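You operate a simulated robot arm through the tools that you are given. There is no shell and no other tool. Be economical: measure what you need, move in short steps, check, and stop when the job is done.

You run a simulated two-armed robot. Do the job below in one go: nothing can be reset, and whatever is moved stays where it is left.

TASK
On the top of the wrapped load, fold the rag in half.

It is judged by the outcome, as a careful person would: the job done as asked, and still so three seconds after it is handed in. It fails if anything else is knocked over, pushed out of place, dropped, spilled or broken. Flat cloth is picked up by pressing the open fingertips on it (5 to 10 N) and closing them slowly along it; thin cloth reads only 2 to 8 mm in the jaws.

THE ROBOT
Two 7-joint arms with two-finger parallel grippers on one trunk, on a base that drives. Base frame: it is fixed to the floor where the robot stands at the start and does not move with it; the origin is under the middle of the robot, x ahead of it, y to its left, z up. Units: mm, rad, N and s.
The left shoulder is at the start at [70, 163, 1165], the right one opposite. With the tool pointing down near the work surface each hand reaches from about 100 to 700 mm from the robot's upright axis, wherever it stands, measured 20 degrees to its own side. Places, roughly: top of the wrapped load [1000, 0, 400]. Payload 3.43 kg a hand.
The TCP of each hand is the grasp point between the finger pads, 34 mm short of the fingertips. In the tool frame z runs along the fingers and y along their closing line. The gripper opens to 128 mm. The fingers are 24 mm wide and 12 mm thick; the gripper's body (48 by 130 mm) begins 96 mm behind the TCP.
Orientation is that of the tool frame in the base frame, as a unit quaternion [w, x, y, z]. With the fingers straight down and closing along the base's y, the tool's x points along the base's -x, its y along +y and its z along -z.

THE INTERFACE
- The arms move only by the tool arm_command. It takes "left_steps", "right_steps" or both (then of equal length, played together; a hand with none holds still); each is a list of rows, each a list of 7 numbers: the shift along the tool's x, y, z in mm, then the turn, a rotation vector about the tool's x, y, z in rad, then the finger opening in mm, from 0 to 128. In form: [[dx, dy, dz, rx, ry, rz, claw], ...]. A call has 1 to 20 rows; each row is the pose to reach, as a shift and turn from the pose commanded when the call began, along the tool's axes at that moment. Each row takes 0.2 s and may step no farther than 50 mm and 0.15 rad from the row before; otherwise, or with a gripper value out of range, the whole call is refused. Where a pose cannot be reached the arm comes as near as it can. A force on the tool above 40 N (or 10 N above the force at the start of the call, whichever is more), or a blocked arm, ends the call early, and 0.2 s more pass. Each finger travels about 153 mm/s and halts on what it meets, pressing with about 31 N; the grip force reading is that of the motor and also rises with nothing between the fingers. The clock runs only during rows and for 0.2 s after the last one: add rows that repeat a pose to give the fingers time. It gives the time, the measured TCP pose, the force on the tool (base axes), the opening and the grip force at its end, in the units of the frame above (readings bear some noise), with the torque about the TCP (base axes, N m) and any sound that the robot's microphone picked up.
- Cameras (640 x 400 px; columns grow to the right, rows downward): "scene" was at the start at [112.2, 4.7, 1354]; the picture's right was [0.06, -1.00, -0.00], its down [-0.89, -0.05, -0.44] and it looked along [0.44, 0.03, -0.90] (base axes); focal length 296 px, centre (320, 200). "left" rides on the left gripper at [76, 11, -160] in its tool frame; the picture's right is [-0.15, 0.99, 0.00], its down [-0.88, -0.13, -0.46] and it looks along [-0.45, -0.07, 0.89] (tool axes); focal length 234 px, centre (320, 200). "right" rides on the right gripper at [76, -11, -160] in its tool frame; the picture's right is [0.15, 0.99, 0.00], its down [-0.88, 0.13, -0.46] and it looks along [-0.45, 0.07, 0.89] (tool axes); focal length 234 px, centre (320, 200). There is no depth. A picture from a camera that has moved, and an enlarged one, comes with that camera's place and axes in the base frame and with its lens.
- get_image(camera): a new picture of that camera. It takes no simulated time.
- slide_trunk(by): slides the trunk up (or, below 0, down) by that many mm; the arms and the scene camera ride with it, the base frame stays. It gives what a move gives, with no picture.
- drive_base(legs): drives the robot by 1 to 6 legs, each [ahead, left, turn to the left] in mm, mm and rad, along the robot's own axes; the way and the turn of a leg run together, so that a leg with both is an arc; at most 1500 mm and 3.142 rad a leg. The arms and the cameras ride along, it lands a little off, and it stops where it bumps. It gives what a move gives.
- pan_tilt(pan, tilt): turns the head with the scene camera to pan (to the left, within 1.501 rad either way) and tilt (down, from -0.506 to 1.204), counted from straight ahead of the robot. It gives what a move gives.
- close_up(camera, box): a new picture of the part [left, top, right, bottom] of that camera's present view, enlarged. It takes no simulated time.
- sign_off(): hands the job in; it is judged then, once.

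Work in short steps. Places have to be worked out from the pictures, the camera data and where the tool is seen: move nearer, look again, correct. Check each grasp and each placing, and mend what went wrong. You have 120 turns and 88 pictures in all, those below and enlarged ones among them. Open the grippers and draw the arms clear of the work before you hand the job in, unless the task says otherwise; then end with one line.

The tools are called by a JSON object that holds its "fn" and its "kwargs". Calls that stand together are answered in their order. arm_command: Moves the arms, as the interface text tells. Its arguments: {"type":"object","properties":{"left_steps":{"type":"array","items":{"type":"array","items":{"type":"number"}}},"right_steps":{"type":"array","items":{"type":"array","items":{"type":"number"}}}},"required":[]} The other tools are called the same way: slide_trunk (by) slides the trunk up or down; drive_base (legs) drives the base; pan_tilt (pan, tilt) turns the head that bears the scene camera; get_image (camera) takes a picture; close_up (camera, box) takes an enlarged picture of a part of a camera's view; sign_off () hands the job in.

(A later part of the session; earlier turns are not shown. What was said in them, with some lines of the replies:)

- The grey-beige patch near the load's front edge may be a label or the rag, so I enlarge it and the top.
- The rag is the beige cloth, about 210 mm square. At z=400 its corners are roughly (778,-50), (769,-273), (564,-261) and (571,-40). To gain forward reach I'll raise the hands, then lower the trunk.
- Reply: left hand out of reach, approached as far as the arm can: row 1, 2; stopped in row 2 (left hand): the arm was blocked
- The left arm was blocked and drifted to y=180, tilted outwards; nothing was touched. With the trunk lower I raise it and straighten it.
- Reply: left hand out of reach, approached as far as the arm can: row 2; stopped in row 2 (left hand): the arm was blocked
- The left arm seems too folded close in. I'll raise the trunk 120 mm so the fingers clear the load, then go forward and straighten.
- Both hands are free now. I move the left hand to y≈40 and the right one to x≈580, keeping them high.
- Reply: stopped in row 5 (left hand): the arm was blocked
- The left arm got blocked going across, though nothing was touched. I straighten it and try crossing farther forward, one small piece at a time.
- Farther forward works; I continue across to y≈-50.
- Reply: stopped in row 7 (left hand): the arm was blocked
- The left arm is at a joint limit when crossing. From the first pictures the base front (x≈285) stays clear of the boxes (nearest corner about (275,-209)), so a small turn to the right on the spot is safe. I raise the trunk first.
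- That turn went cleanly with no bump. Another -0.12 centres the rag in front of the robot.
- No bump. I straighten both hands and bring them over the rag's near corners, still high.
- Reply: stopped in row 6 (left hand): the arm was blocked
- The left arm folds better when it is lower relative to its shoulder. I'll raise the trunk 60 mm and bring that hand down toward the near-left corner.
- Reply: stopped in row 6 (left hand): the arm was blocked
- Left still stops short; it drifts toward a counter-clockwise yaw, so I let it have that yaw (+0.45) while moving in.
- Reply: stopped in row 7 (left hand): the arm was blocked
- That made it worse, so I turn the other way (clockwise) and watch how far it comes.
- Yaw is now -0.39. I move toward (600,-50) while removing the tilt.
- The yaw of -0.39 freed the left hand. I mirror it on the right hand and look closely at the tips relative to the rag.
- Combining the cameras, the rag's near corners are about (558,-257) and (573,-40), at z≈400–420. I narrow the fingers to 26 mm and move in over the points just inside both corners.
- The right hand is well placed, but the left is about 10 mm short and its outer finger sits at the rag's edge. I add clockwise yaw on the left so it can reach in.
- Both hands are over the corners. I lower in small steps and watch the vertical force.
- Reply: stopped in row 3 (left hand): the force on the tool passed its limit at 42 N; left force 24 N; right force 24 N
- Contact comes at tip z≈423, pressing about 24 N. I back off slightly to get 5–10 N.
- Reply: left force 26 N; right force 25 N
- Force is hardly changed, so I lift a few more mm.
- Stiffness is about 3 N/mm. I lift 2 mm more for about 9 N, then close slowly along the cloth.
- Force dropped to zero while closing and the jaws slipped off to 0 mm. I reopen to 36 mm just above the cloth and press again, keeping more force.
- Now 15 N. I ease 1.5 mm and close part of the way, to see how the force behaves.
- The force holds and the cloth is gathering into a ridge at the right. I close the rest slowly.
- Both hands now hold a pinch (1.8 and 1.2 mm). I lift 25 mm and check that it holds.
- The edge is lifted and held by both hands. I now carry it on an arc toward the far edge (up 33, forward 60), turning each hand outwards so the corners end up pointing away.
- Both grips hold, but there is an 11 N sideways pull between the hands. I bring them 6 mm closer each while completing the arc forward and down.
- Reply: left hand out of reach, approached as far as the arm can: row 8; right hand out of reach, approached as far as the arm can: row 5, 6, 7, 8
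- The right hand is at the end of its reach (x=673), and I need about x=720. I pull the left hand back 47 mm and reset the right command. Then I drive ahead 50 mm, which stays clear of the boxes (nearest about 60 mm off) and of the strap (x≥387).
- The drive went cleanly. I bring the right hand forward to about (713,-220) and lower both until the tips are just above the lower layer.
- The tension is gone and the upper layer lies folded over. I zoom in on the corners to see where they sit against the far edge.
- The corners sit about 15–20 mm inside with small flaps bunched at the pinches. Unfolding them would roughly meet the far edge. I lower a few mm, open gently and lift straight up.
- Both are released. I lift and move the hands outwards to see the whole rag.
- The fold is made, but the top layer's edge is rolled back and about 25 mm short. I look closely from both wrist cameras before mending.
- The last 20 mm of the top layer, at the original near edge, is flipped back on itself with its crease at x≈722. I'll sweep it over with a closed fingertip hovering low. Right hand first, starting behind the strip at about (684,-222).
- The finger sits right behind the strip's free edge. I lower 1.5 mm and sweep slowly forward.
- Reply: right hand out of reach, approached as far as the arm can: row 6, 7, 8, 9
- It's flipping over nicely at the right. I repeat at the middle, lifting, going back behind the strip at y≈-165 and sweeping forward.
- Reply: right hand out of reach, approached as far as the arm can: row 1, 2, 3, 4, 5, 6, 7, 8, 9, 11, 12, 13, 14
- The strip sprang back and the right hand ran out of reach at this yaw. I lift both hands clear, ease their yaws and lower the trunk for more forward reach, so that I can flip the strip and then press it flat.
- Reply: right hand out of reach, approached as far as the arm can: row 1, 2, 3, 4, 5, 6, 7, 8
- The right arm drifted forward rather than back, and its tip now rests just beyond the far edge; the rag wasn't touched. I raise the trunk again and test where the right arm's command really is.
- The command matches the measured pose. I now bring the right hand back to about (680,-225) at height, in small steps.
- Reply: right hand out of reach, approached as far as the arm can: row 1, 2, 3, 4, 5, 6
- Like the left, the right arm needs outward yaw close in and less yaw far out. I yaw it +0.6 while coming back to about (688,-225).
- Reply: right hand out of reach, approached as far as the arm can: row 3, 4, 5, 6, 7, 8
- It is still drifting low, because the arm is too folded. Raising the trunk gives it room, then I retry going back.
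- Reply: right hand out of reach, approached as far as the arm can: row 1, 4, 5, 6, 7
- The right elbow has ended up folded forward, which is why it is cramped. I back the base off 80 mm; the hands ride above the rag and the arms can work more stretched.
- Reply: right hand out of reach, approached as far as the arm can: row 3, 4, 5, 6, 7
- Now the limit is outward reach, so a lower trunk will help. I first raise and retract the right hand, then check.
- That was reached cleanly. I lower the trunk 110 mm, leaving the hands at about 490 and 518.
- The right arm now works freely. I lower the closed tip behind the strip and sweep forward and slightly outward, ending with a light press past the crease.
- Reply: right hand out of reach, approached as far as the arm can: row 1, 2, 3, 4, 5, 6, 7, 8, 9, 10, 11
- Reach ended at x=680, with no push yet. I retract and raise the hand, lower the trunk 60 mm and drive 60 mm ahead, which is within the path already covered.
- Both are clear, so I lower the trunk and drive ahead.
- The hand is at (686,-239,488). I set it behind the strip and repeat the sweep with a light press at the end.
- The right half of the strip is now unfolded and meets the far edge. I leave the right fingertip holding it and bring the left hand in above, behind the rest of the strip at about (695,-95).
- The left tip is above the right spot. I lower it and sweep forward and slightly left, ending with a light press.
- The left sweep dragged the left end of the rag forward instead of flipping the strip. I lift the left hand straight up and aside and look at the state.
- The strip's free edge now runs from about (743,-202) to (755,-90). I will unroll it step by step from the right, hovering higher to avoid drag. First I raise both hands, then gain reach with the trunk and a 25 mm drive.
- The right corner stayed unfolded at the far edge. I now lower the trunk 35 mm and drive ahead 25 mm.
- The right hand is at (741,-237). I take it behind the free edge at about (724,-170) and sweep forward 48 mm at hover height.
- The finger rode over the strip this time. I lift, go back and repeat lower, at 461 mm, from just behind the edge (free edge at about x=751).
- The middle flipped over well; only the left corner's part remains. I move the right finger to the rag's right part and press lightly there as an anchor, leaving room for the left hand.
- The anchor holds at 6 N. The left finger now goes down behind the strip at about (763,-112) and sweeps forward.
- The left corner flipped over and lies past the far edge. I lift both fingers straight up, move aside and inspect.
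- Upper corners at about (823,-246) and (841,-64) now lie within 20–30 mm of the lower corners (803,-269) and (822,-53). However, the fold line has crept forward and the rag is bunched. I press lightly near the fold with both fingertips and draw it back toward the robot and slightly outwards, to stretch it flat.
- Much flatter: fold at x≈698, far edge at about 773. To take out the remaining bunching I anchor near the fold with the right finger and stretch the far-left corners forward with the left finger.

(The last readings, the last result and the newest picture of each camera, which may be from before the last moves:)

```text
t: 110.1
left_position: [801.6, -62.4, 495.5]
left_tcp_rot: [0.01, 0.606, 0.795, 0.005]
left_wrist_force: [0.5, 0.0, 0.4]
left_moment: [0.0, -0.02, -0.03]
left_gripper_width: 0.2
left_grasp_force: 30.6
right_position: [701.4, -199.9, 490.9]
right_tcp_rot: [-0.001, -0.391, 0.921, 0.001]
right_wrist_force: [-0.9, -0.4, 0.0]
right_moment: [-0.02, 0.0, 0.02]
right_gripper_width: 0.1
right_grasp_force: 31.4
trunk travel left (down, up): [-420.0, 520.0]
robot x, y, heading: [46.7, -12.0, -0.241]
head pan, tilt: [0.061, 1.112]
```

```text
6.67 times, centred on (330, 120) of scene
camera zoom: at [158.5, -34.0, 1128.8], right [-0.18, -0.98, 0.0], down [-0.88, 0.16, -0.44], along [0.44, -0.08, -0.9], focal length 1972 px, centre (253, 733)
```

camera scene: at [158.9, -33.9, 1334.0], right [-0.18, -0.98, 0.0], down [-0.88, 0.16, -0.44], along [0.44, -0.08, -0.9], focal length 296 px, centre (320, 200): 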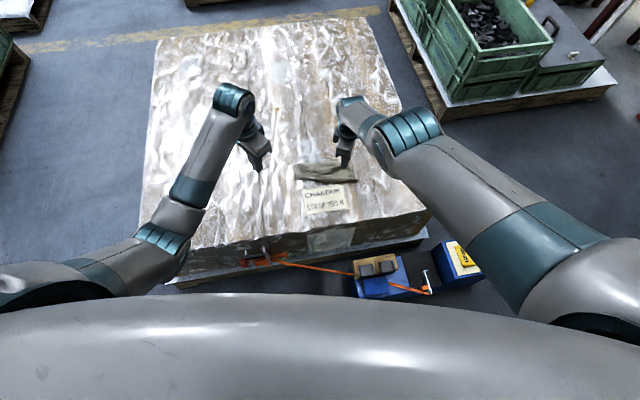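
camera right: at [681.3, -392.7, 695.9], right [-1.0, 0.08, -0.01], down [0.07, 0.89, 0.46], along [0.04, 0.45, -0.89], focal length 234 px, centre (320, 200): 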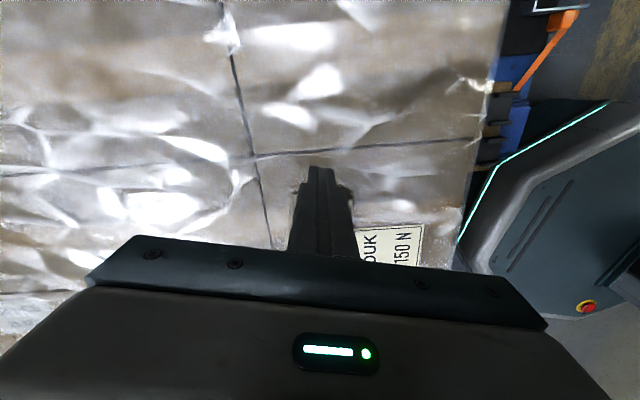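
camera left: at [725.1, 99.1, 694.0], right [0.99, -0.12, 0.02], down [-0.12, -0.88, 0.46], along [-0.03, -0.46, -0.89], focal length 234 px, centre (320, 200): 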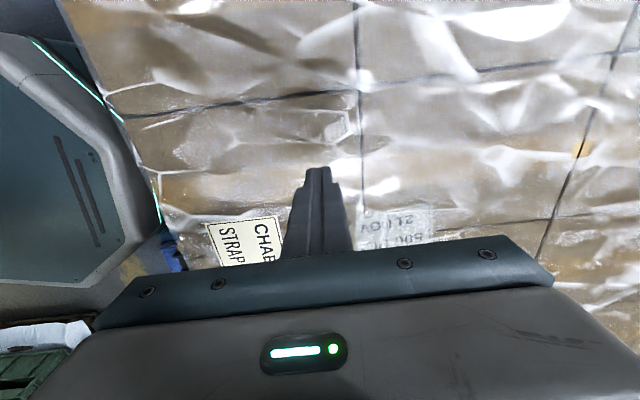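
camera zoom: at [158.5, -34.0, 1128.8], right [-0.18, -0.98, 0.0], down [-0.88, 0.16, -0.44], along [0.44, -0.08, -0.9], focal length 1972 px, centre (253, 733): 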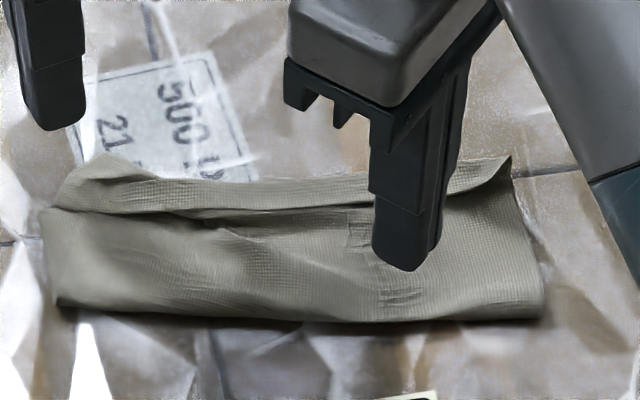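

That worked: the left side stretched to about 80 mm. I do the mirror of it, with the left finger anchoring near the fold and the right finger stretching the far-right corner forward.

{"fn": "arm_command", "kwargs": {"left_steps": [[-4, -20, -5, 0, 0, 0, 0], [-9, -45, -5, 0, 0, 0, 0], [-15, -69.4, 0, 0, 0, 0, 0], [-15, -69.4, 25, 0, 0, 0, 0], [-15, -69.4, 37, 0, 0, 0, 0], [-15, -69.4, 41, 0, 0, 0, 0], [-15, -69.4, 41, 0, 0, 0, 0], [-15, -69.4, 41, 0, 0, 0, 0], [-15, -69.4, 41, 0, 0, 0, 0], [-15, -69.4, 41, 0, 0, 0, 0], [-15, -69.4, 41, 0, 0, 0, 0], [-15, -69.4, 41, 0, 0, 0, 0], [-15, -69.4, 41, 0, 0, 0, 0], [-15, -69.4, 25, 0, 0, 0, 0], [-15, -69.4, 0, 0, 0, 0, 0]], "right_steps": [[-1, -22, -10, 0, 0, 0, 0], [-2, -45, -10, 0, 0, 0, 0], [-2.6, -67.2, 0, 0, 0, 0, 0], [-2.6, -67.2, 20, 0, 0, 0, 0], [-2.6, -67.2, 31, 0, 0, 0, 0], [-2.6, -67.2, 35, 0, 0, 0, 0], [-5.6, -71.7, 35, 0, 0, 0, 0], [-8.6, -76.2, 35, 0, 0, 0, 0], [-11.6, -80.7, 35, 0, 0, 0, 0], [-14.6, -85.3, 35, 0, 0, 0, 0], [-17.6, -89.8, 35, 0, 0, 0, 0], [-20.6, -94.3, 35, 0, 0, 0, 0], [-20.6, -94.3, 35, 0, 0, 0, 0], [-20.6, -94.3, 20, 0, 0, 0, 0], [-20.6, -94.3, -5, 0, 0, 0, 0]]}}

{"fn": "close_up", "kwargs": {"camera": "scene", "box": [282, 90, 378, 150]}}

```text
t: 113.3
left_position: [739.2, -94.8, 492.9]
left_tcp_rot: [0.009, 0.607, 0.795, 0.004]
left_wrist_force: [-0.6, -0.3, -0.3]
left_moment: [-0.04, 0.03, -0.03]
left_gripper_width: 0.0
left_grasp_force: 31.0
right_position: [786.3, -250.1, 497.8]
right_tcp_rot: [0.0, -0.39, 0.921, -0.001]
right_wrist_force: [0.5, -0.3, -0.4]
right_moment: [0.03, -0.01, 0.01]
right_gripper_width: 0.0
right_grasp_force: 31.2
trunk travel left (down, up): [-420.0, 520.0]
robot x, y, heading: [46.7, -13.4, -0.24]
head pan, tilt: [0.061, 1.112]
```

```text
6.67 times, centred on (330, 120) of scene
camera zoom: at [158.7, -34.1, 1128.7], right [-0.18, -0.98, 0.0], down [-0.88, 0.16, -0.44], along [0.44, -0.08, -0.9], focal length 1972 px, centre (253, 733)
```

zoom: 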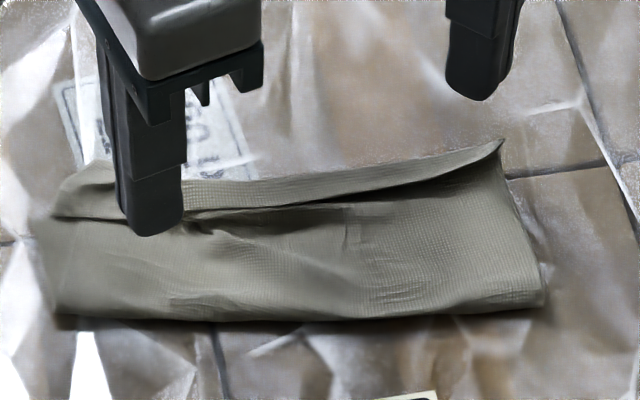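

The right side stretched too (about 89 mm). Only the middle-right strip is still curled back, with its free edge at x≈755. I anchor with the left finger near (735,-73) and sweep the strip forward with the right at y≈-195.

{"fn": "arm_command", "kwargs": {"left_steps": [[8, 1, 0, 0, 0, 0, 0], [16, 1, 0, 0, 0, 0, 0], [22.3, 2, 10, 0, 0, 0, 0], [22.3, 2, 28, 0, 0, 0, 0], [22.3, 2, 35, 0, 0, 0, 0], [22.3, 2, 39, 0, 0, 0, 0], [22.3, 2, 39, 0, 0, 0, 0], [22.3, 2, 39, 0, 0, 0, 0], [22.3, 2, 39, 0, 0, 0, 0], [22.3, 2, 39, 0, 0, 0, 0], [22.3, 2, 39, 0, 0, 0, 0], [22.3, 2, 39, 0, 0, 0, 0], [22.3, 2, 39, 0, 0, 0, 0], [22.3, 2, 39, 0, 0, 0, 0], [22.3, 2, 39, 0, 0, 0, 0], [22.3, 2, 39, 0, 0, 0, 0]], "right_steps": [[0, 0, -10, 0, 0, 0, 0], [-2, 24, -10, 0, 0, 0, 0], [-4, 48, -10, 0, 0, 0, 0], [-6, 72.7, -5, 0, 0, 0, 0], [-6, 72.7, 20, 0, 0, 0, 0], [-6, 72.7, 37, 0, 0, 0, 0], [-10.3, 68.3, 37, 0, 0, 0, 0], [-14.5, 63.9, 37, 0, 0, 0, 0], [-18.8, 59.6, 37, 0, 0, 0, 0], [-23, 55.2, 37, 0, 0, 0, 0], [-27.3, 50.8, 37, 0, 0, 0, 0], [-31.6, 46.4, 37, 0, 0, 0, 0], [-35.8, 42, 37, 0, 0, 0, 0], [-40, 37.7, 38, 0, 0, 0, 0], [-44.3, 33.3, 40, 0, 0, 0, 0], [-44.3, 33.3, 42, 0, 0, 0, 0]]}}

{"fn": "close_up", "kwargs": {"camera": "scene", "box": [282, 90, 378, 150]}}

```text
t: 116.7
left_position: [736.6, -72.5, 456.9]
left_tcp_rot: [0.013, 0.607, 0.795, 0.006]
left_wrist_force: [5.1, -0.5, 27.4]
left_moment: [0.16, 0.01, -0.02]
left_gripper_width: 0.3
left_grasp_force: 30.6
right_position: [784.1, -195.5, 461.1]
right_tcp_rot: [0.002, -0.391, 0.921, -0.001]
right_wrist_force: [0.3, -0.1, 0.2]
right_moment: [0.04, -0.02, 0.02]
right_gripper_width: 0.1
right_grasp_force: 30.5
right hand out of reach, approached as far as the arm can: row 15, 16
trunk travel left (down, up): [-420.0, 520.0]
robot x, y, heading: [49.5, -12.2, -0.236]
head pan, tilt: [0.061, 1.112]
```

```text
6.67 times, centred on (330, 120) of scene
camera zoom: at [156.4, -33.9, 1129.3], right [-0.18, -0.98, 0.0], down [-0.88, 0.16, -0.45], along [0.44, -0.08, -0.9], focal length 1972 px, centre (253, 733)
```

zoom: 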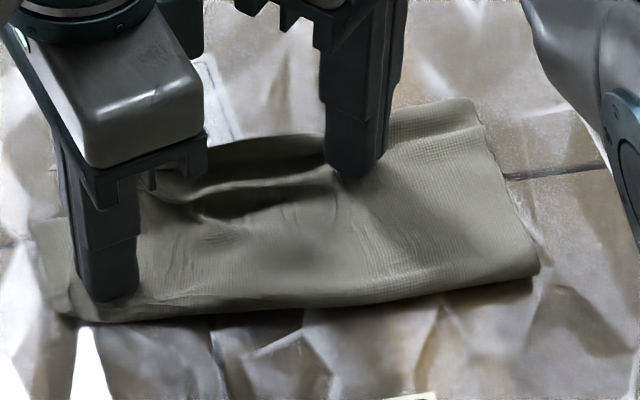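

The right part is fully laid over now. The same on the left: I move the right finger to anchor at about (725,-235) and sweep the remaining curl with the left finger from (755,-118).

{"fn": "arm_command", "kwargs": {"right_steps": [[0, 0, -12, 0, 0, 0, 0], [0, 0, -30, 0, 0, 0, 0], [23, 5, -35, 0, 0, 0, 0], [47, 10, -35, 0, 0, 0, 0], [69.8, 14.4, -25, 0, 0, 0, 0], [69.8, 14.4, -8, 0, 0, 0, 0], [69.8, 14.4, 2, 0, 0, 0, 0], [69.8, 14.4, 6, 0, 0, 0, 0], [69.8, 14.4, 6, 0, 0, 0, 0], [69.8, 14.4, 6, 0, 0, 0, 0], [69.8, 14.4, 6, 0, 0, 0, 0], [69.8, 14.4, 6, 0, 0, 0, 0], [69.8, 14.4, 6, 0, 0, 0, 0], [69.8, 14.4, 6, 0, 0, 0, 0], [69.8, 14.4, 6, 0, 0, 0, 0], [69.8, 14.4, 6, 0, 0, 0, 0], [69.8, 14.4, 6, 0, 0, 0, 0], [69.8, 14.4, 6, 0, 0, 0, 0]], "left_steps": [[0, 0, -10, 0, 0, 0, 0], [0, 0, -25, 0, 0, 0, 0], [0, 0, -40, 0, 0, 0, 0], [0, 0, -40, 0, 0, 0, 0], [-25, 3, -40, 0, 0, 0, 0], [-48.7, 7.4, -40, 0, 0, 0, 0], [-48.7, 7.4, -20, 0, 0, 0, 0], [-48.7, 7.4, -7, 0, 0, 0, 0], [-49.5, 13.7, -7, 0, 0, 0, 0], [-50.3, 20, -7, 0, 0, 0, 0], [-51.2, 26.4, -7, 0, 0, 0, 0], [-52, 32.7, -7, 0, 0, 0, 0], [-52.8, 39, -7, 0, 0, 0, 0], [-53.6, 45.4, -7, 0, 0, 0, 0], [-54.4, 51.7, -7, 0, 0, 0, 0], [-55.3, 58, -6, 0, 0, 0, 0], [-56.1, 64.4, -3, 0, 0, 0, 0], [-56.1, 64.4, -1, 0, 0, 0, 0]]}}

{"fn": "close_up", "kwargs": {"camera": "scene", "box": [282, 80, 378, 140]}}

```text
t: 120.5
left_position: [811.8, -109.2, 460.4]
left_tcp_rot: [0.012, 0.606, 0.795, 0.007]
left_wrist_force: [0.0, 0.2, -0.2]
left_moment: [-0.02, 0.0, -0.01]
left_gripper_width: 0.1
left_grasp_force: 30.9
right_position: [724.6, -234.7, 456.6]
right_tcp_rot: [0.004, -0.389, 0.921, -0.003]
right_wrist_force: [1.8, -5.2, 34.9]
right_moment: [-0.27, 0.01, 0.03]
right_gripper_width: 0.1
right_grasp_force: 31.1
trunk travel left (down, up): [-420.0, 520.0]
robot x, y, heading: [49.7, -12.9, -0.24]
head pan, tilt: [0.061, 1.112]
```

```text
6.67 times, centred on (330, 110) of scene
camera zoom: at [155.6, -33.2, 1129.4], right [-0.18, -0.98, 0.0], down [-0.88, 0.16, -0.45], along [0.44, -0.08, -0.9], focal length 1972 px, centre (253, 800)
```

zoom: 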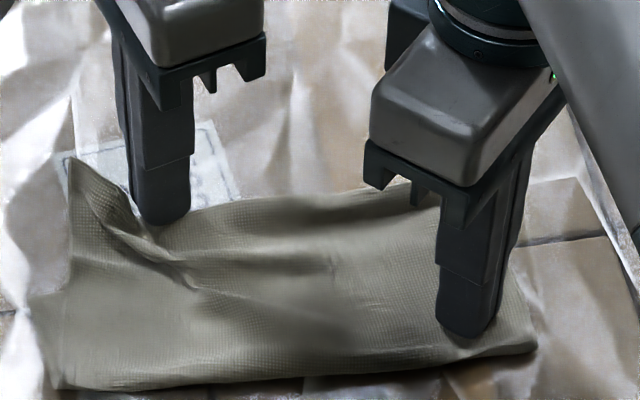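

Excellent: the top layer now lies over all the way, with only a slight curl at the left corner. I lift both hands straight up and aside.

{"fn": "arm_command", "kwargs": {"left_steps": [[0, 0, -12, 0, 0, 0, 0], [0, 0, -30, 0, 0, 0, 0], [20, -10, -50, 0, 0, 0, 0], [55, -20, -55, 0, 0, 0, 0], [95, -30, -55, 0, 0, 0, 0], [120, -40, -55, 0, 0, 0, 0]], "right_steps": [[0, 0, -12, 0, 0, 0, 0], [0, 0, -30, 0, 0, 0, 0], [10, -10, -50, 0, 0, 0, 0], [35, -25, -55, 0, 0, 0, 0], [60, -40, -55, 0, 0, 0, 0], [80, -55, -55, 0, 0, 0, 0]]}}

{"fn": "close_up", "kwargs": {"camera": "scene", "box": [282, 80, 378, 140]}}

```text
t: 121.9
left_position: [741.3, -5.6, 510.1]
left_tcp_rot: [0.011, 0.607, 0.795, 0.005]
left_wrist_force: [-0.6, 0.8, -0.1]
left_moment: [0.01, -0.02, -0.01]
left_gripper_width: 0.0
left_grasp_force: 30.6
right_position: [709.7, -331.2, 508.3]
right_tcp_rot: [0.0, -0.39, 0.921, -0.001]
right_wrist_force: [0.2, -0.3, 0.6]
right_moment: [-0.02, -0.02, 0.02]
right_gripper_width: 0.2
right_grasp_force: 30.9
trunk travel left (down, up): [-420.0, 520.0]
robot x, y, heading: [51.8, -13.3, -0.239]
head pan, tilt: [0.061, 1.112]
```

```text
6.67 times, centred on (330, 110) of scene
camera zoom: at [158.8, -34.1, 1129.0], right [-0.18, -0.98, 0.0], down [-0.88, 0.16, -0.44], along [0.44, -0.08, -0.9], focal length 1972 px, centre (253, 800)
```

zoom: 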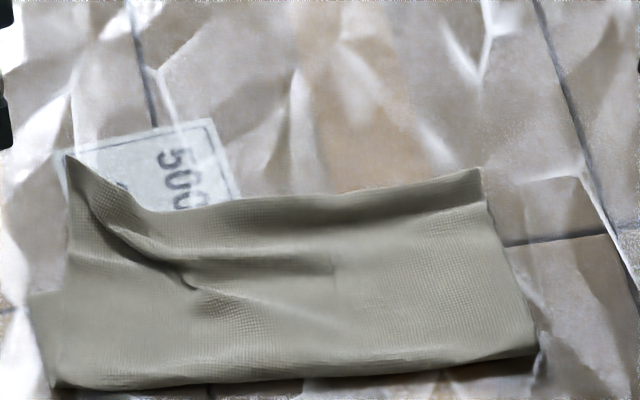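

A neat fold now, but at the left the top corner (≈(836,-72)) overshoots the lower one (≈(769,-41)). I pinch that upper-left corner with the left hand to shift it back.

{"fn": "arm_command", "kwargs": {"left_steps": [[-33, 19, -10, 0, 0, 0, 36], [-67, 38, -10, 0, 0, 0, 36], [-100.5, 56.4, 0, 0, 0, 0, 36], [-100.5, 56.4, 35, 0, 0, 0, 36], [-100.5, 56.4, 50, 0, 0, 0, 36], [-100.5, 56.4, 54.5, 0, 0, 0, 36], [-100.5, 56.4, 54.5, 0, 0, 0, 33], [-100.5, 56.4, 54.5, 0, 0, 0, 30], [-100.5, 56.4, 54.5, 0, 0, 0, 27], [-100.5, 56.4, 54.5, 0, 0, 0, 24], [-100.5, 56.4, 54.5, 0, 0, 0, 21], [-100.5, 56.4, 54.5, 0, 0, 0, 18], [-100.5, 56.4, 54.5, 0, 0, 0, 15], [-100.5, 56.4, 54.5, 0, 0, 0, 12], [-100.5, 56.4, 54.5, 0, 0, 0, 9], [-100.5, 56.4, 54.5, 0, 0, 0, 6], [-100.5, 56.4, 54.5, 0, 0, 0, 3], [-100.5, 56.4, 54.5, 0, 0, 0, 0], [-100.5, 56.4, 54.5, 0, 0, 0, 0], [-100.5, 56.4, 54.5, 0, 0, 0, 0]]}}

```text
t: 126.1
left_position: [823.8, -85.0, 457.1]
left_tcp_rot: [0.011, 0.606, 0.795, 0.005]
left_wrist_force: [-0.2, -0.6, 1.6]
left_moment: [0.01, 0.02, 0.01]
left_gripper_width: 1.4
left_grasp_force: 30.4
right_position: [709.3, -330.7, 508.4]
right_tcp_rot: [0.001, -0.39, 0.921, -0.001]
right_wrist_force: [0.0, 0.1, 0.5]
right_moment: [0.01, -0.01, 0.01]
right_gripper_width: 0.0
right_grasp_force: 31.2
trunk travel left (down, up): [-420.0, 520.0]
robot x, y, heading: [49.9, -11.0, -0.24]
head pan, tilt: [0.061, 1.112]
```

The corner is held (1.4 mm). I lift it slightly, carry it back to about (785,-48) and press it down there as an anchor. Meanwhile the right finger strokes the slack toward the fold at y≈-182.

{"fn": "arm_command", "kwargs": {"left_steps": [[0, 0, -12, 0, 0, 0, 0], [0, 0, -22, 0, 0, 0, 0], [9, -11, -24, 0, 0, 0, 0], [18, -21, -24, 0, 0, 0, 0], [27, -32, -22, 0, 0, 0, 0], [36.6, -42.9, -15, 0, 0, 0, 0], [36.6, -42.9, -6, 0, 0, 0, 0], [36.6, -42.9, 0, 0, 0, 0, 0], [36.6, -42.9, 0, 0, 0, 0, 0], [36.6, -42.9, 0, 0, 0, 0, 0], [36.6, -42.9, 0, 0, 0, 0, 0], [36.6, -42.9, 0, 0, 0, 0, 0], [36.6, -42.9, 0, 0, 0, 0, 0], [36.6, -42.9, 0, 0, 0, 0, 0], [36.6, -42.9, 0, 0, 0, 0, 0], [36.6, -42.9, 0, 0, 0, 0, 0], [36.6, -42.9, 0, 0, 0, 0, 0], [36.6, -42.9, 0, 0, 0, 0, 0], [36.6, -42.9, 0, 0, 0, 0, 0], [36.6, -42.9, 0, 0, 0, 0, 0]], "right_steps": [[0, 0, 0, 0, 0, 0, 0], [0, 0, 0, 0, 0, 0, 0], [-37, 15, -5, 0, 0, 0, 0], [-74, 30, -5, 0, 0, 0, 0], [-111, 45, -5, 0, 0, 0, 0], [-149.3, 60.1, 0, 0, 0, 0, 0], [-149.3, 60.1, 30, 0, 0, 0, 0], [-149.3, 60.1, 46, 0, 0, 0, 0], [-149.3, 60.1, 51, 0, 0, 0, 0], [-145, 64.5, 51, 0, 0, 0, 0], [-140.7, 69, 51, 0, 0, 0, 0], [-136.4, 73.4, 51, 0, 0, 0, 0], [-132, 77.9, 51, 0, 0, 0, 0], [-127.7, 82.4, 51, 0, 0, 0, 0], [-123.4, 86.8, 51, 0, 0, 0, 0], [-119, 91.3, 51, 0, 0, 0, 0], [-114.8, 95.7, 51, 0, 0, 0, 0], [-110.4, 100.2, 51, 0, 0, 0, 0], [-106, 104.6, 51, 0, 0, 0, 0], [-106, 104.6, 25, 0, 0, 0, 0]]}}

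{"fn": "close_up", "kwargs": {"camera": "scene", "box": [282, 85, 378, 145]}}

```text
t: 130.3
left_position: [771.3, -62.8, 457.9]
left_tcp_rot: [0.011, 0.606, 0.795, 0.005]
left_wrist_force: [1.5, -1.9, 13.7]
left_moment: [-0.02, -0.07, -0.01]
left_gripper_width: 2.0
left_grasp_force: 30.8
right_position: [709.0, -182.7, 483.2]
right_tcp_rot: [0.001, -0.39, 0.921, 0.0]
right_wrist_force: [0.0, 0.0, -0.6]
right_moment: [-0.01, -0.01, 0.0]
right_gripper_width: 0.0
right_grasp_force: 31.0
trunk travel left (down, up): [-420.0, 520.0]
robot x, y, heading: [48.1, -13.7, -0.241]
head pan, tilt: [0.061, 1.112]
```

```text
6.67 times, centred on (330, 115) of scene
camera zoom: at [157.5, -34.0, 1129.1], right [-0.18, -0.98, 0.0], down [-0.88, 0.16, -0.44], along [0.44, -0.08, -0.9], focal length 1972 px, centre (253, 767)
```

zoom: 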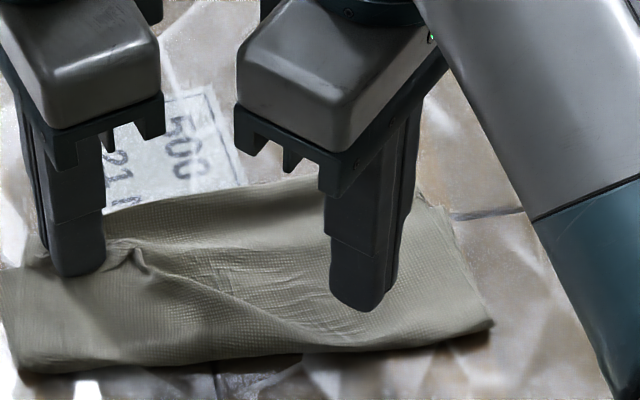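

The slack moved into the fold nicely. I release the corner gently, lift both hands and move aside to check.

{"fn": "arm_command", "kwargs": {"left_steps": [[0, 0, -3, 0, 0, 0, 3], [0, 0, -3, 0, 0, 0, 8], [0, 0, -3, 0, 0, 0, 14], [0, 0, -5, 0, 0, 0, 20], [0, 0, -15, 0, 0, 0, 26], [0, 0, -35, 0, 0, 0, 26], [25, -10, -50, 0, 0, 0, 26], [60, -15, -55, 0, 0, 0, 26], [95, -20, -55, 0, 0, 0, 26]], "right_steps": [[0, 0, -10, 0, 0, 0, 0], [0, 0, -20, 0, 0, 0, 0], [10, -10, -25, 0, 0, 0, 0], [30, -30, -25, 0, 0, 0, 0], [50, -50, -25, 0, 0, 0, 0], [70, -70, -25, 0, 0, 0, 0], [90, -80, -25, 0, 0, 0, 0], [100, -85, -25, 0, 0, 0, 0], [100, -85, -25, 0, 0, 0, 0]]}}

{"fn": "close_up", "kwargs": {"camera": "scene", "box": [274, 85, 370, 145]}}

```text
t: 132.3
left_position: [726.8, 24.7, 511.5]
left_tcp_rot: [0.011, 0.607, 0.795, 0.004]
left_wrist_force: [-0.3, 0.2, 0.2]
left_moment: [-0.03, 0.0, -0.02]
left_gripper_width: 26.3
left_grasp_force: 0.1
right_position: [700.4, -314.4, 508.0]
right_tcp_rot: [0.001, -0.39, 0.921, -0.001]
right_wrist_force: [0.6, -0.5, 0.4]
right_moment: [0.0, 0.01, 0.01]
right_gripper_width: 0.4
right_grasp_force: 31.3
trunk travel left (down, up): [-420.0, 520.0]
robot x, y, heading: [48.4, -10.0, -0.24]
head pan, tilt: [0.061, 1.112]
```

```text
6.67 times, centred on (322, 115) of scene
camera zoom: at [158.8, -33.6, 1129.0], right [-0.18, -0.98, 0.0], down [-0.88, 0.16, -0.44], along [0.44, -0.08, -0.9], focal length 1972 px, centre (307, 767)
```

zoom: 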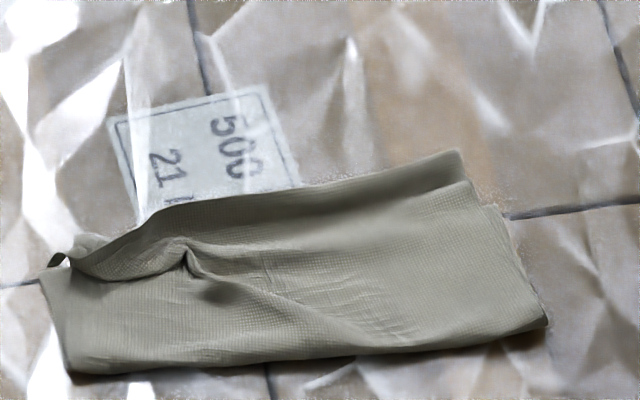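

The rag now lies folded in half: both pairs of corners are roughly together, with only a mild wrinkle. I open the grippers, raise the trunk clear and take a last look.

{"fn": "arm_command", "kwargs": {"left_steps": [[0, 0, 0, 0, 0, 0, 60], [0, 0, -10, 0, 0, 0, 80]], "right_steps": [[0, 0, 0, 0, 0, 0, 40], [0, 0, -10, 0, 0, 0, 60]]}}

{"fn": "slide_trunk", "kwargs": {"by": 120}}

{"fn": "get_image", "kwargs": {"camera": "scene"}}

```text
t: 132.9
left_position: [726.7, 23.9, 521.5]
left_tcp_rot: [0.011, 0.606, 0.795, 0.004]
left_wrist_force: [0.0, 0.5, -0.2]
left_moment: [0.0, 0.0, 0.0]
left_gripper_width: 80.1
left_grasp_force: 0.1
right_position: [700.1, -313.4, 518.5]
right_tcp_rot: [0.0, -0.39, 0.921, -0.001]
right_wrist_force: [-1.0, -0.4, -0.1]
right_moment: [0.02, -0.02, 0.0]
right_gripper_width: 60.0
right_grasp_force: 0.1
trunk travel left (down, up): [-420.0, 520.0]
robot x, y, heading: [49.3, -13.4, -0.238]
head pan, tilt: [0.061, 1.112]
```

```text
t: 134.4
left_position: [726.8, 23.9, 640.7]
left_tcp_rot: [0.01, 0.606, 0.795, 0.005]
left_wrist_force: [0.0, -0.6, -0.3]
left_moment: [-0.01, 0.0, -0.02]
left_gripper_width: 79.9
left_grasp_force: 0.1
right_position: [699.4, -313.2, 637.4]
right_tcp_rot: [0.0, -0.389, 0.921, 0.001]
right_wrist_force: [0.2, -0.4, 0.3]
right_moment: [-0.02, -0.01, -0.02]
right_gripper_width: 60.2
right_grasp_force: 0.0
trunk travel left (down, up): [-540.0, 400.0]
robot x, y, heading: [50.6, -11.1, -0.238]
head pan, tilt: [0.061, 1.112]
```

```text
2 pictures are left
camera scene: at [159.3, -34.2, 1248.9], right [-0.18, -0.98, 0.0], down [-0.88, 0.16, -0.44], along [0.44, -0.08, -0.9], focal length 296 px, centre (320, 200)
```

scene: 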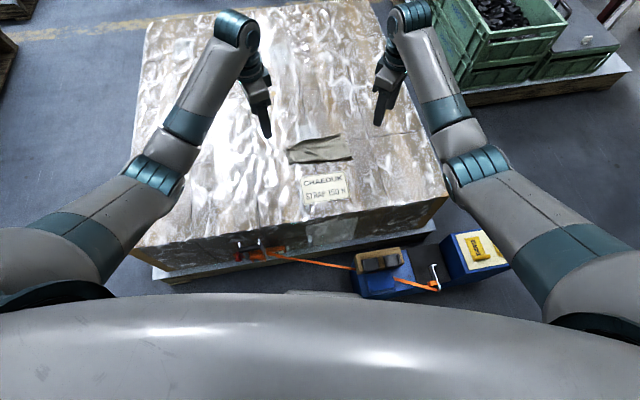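

The rag is folded on the load, the hands are clear and open, and nothing else has moved. I hand it in.

{"fn": "sign_off", "kwargs": {}}

```text
The job is handed in.
```

The rag is folded in half on top of the wrapped load, with a slight wrinkle and the corner pairs only roughly lined up; it slid about 150 mm farther from the robot during the work, and the last picture shows nothing else moved.
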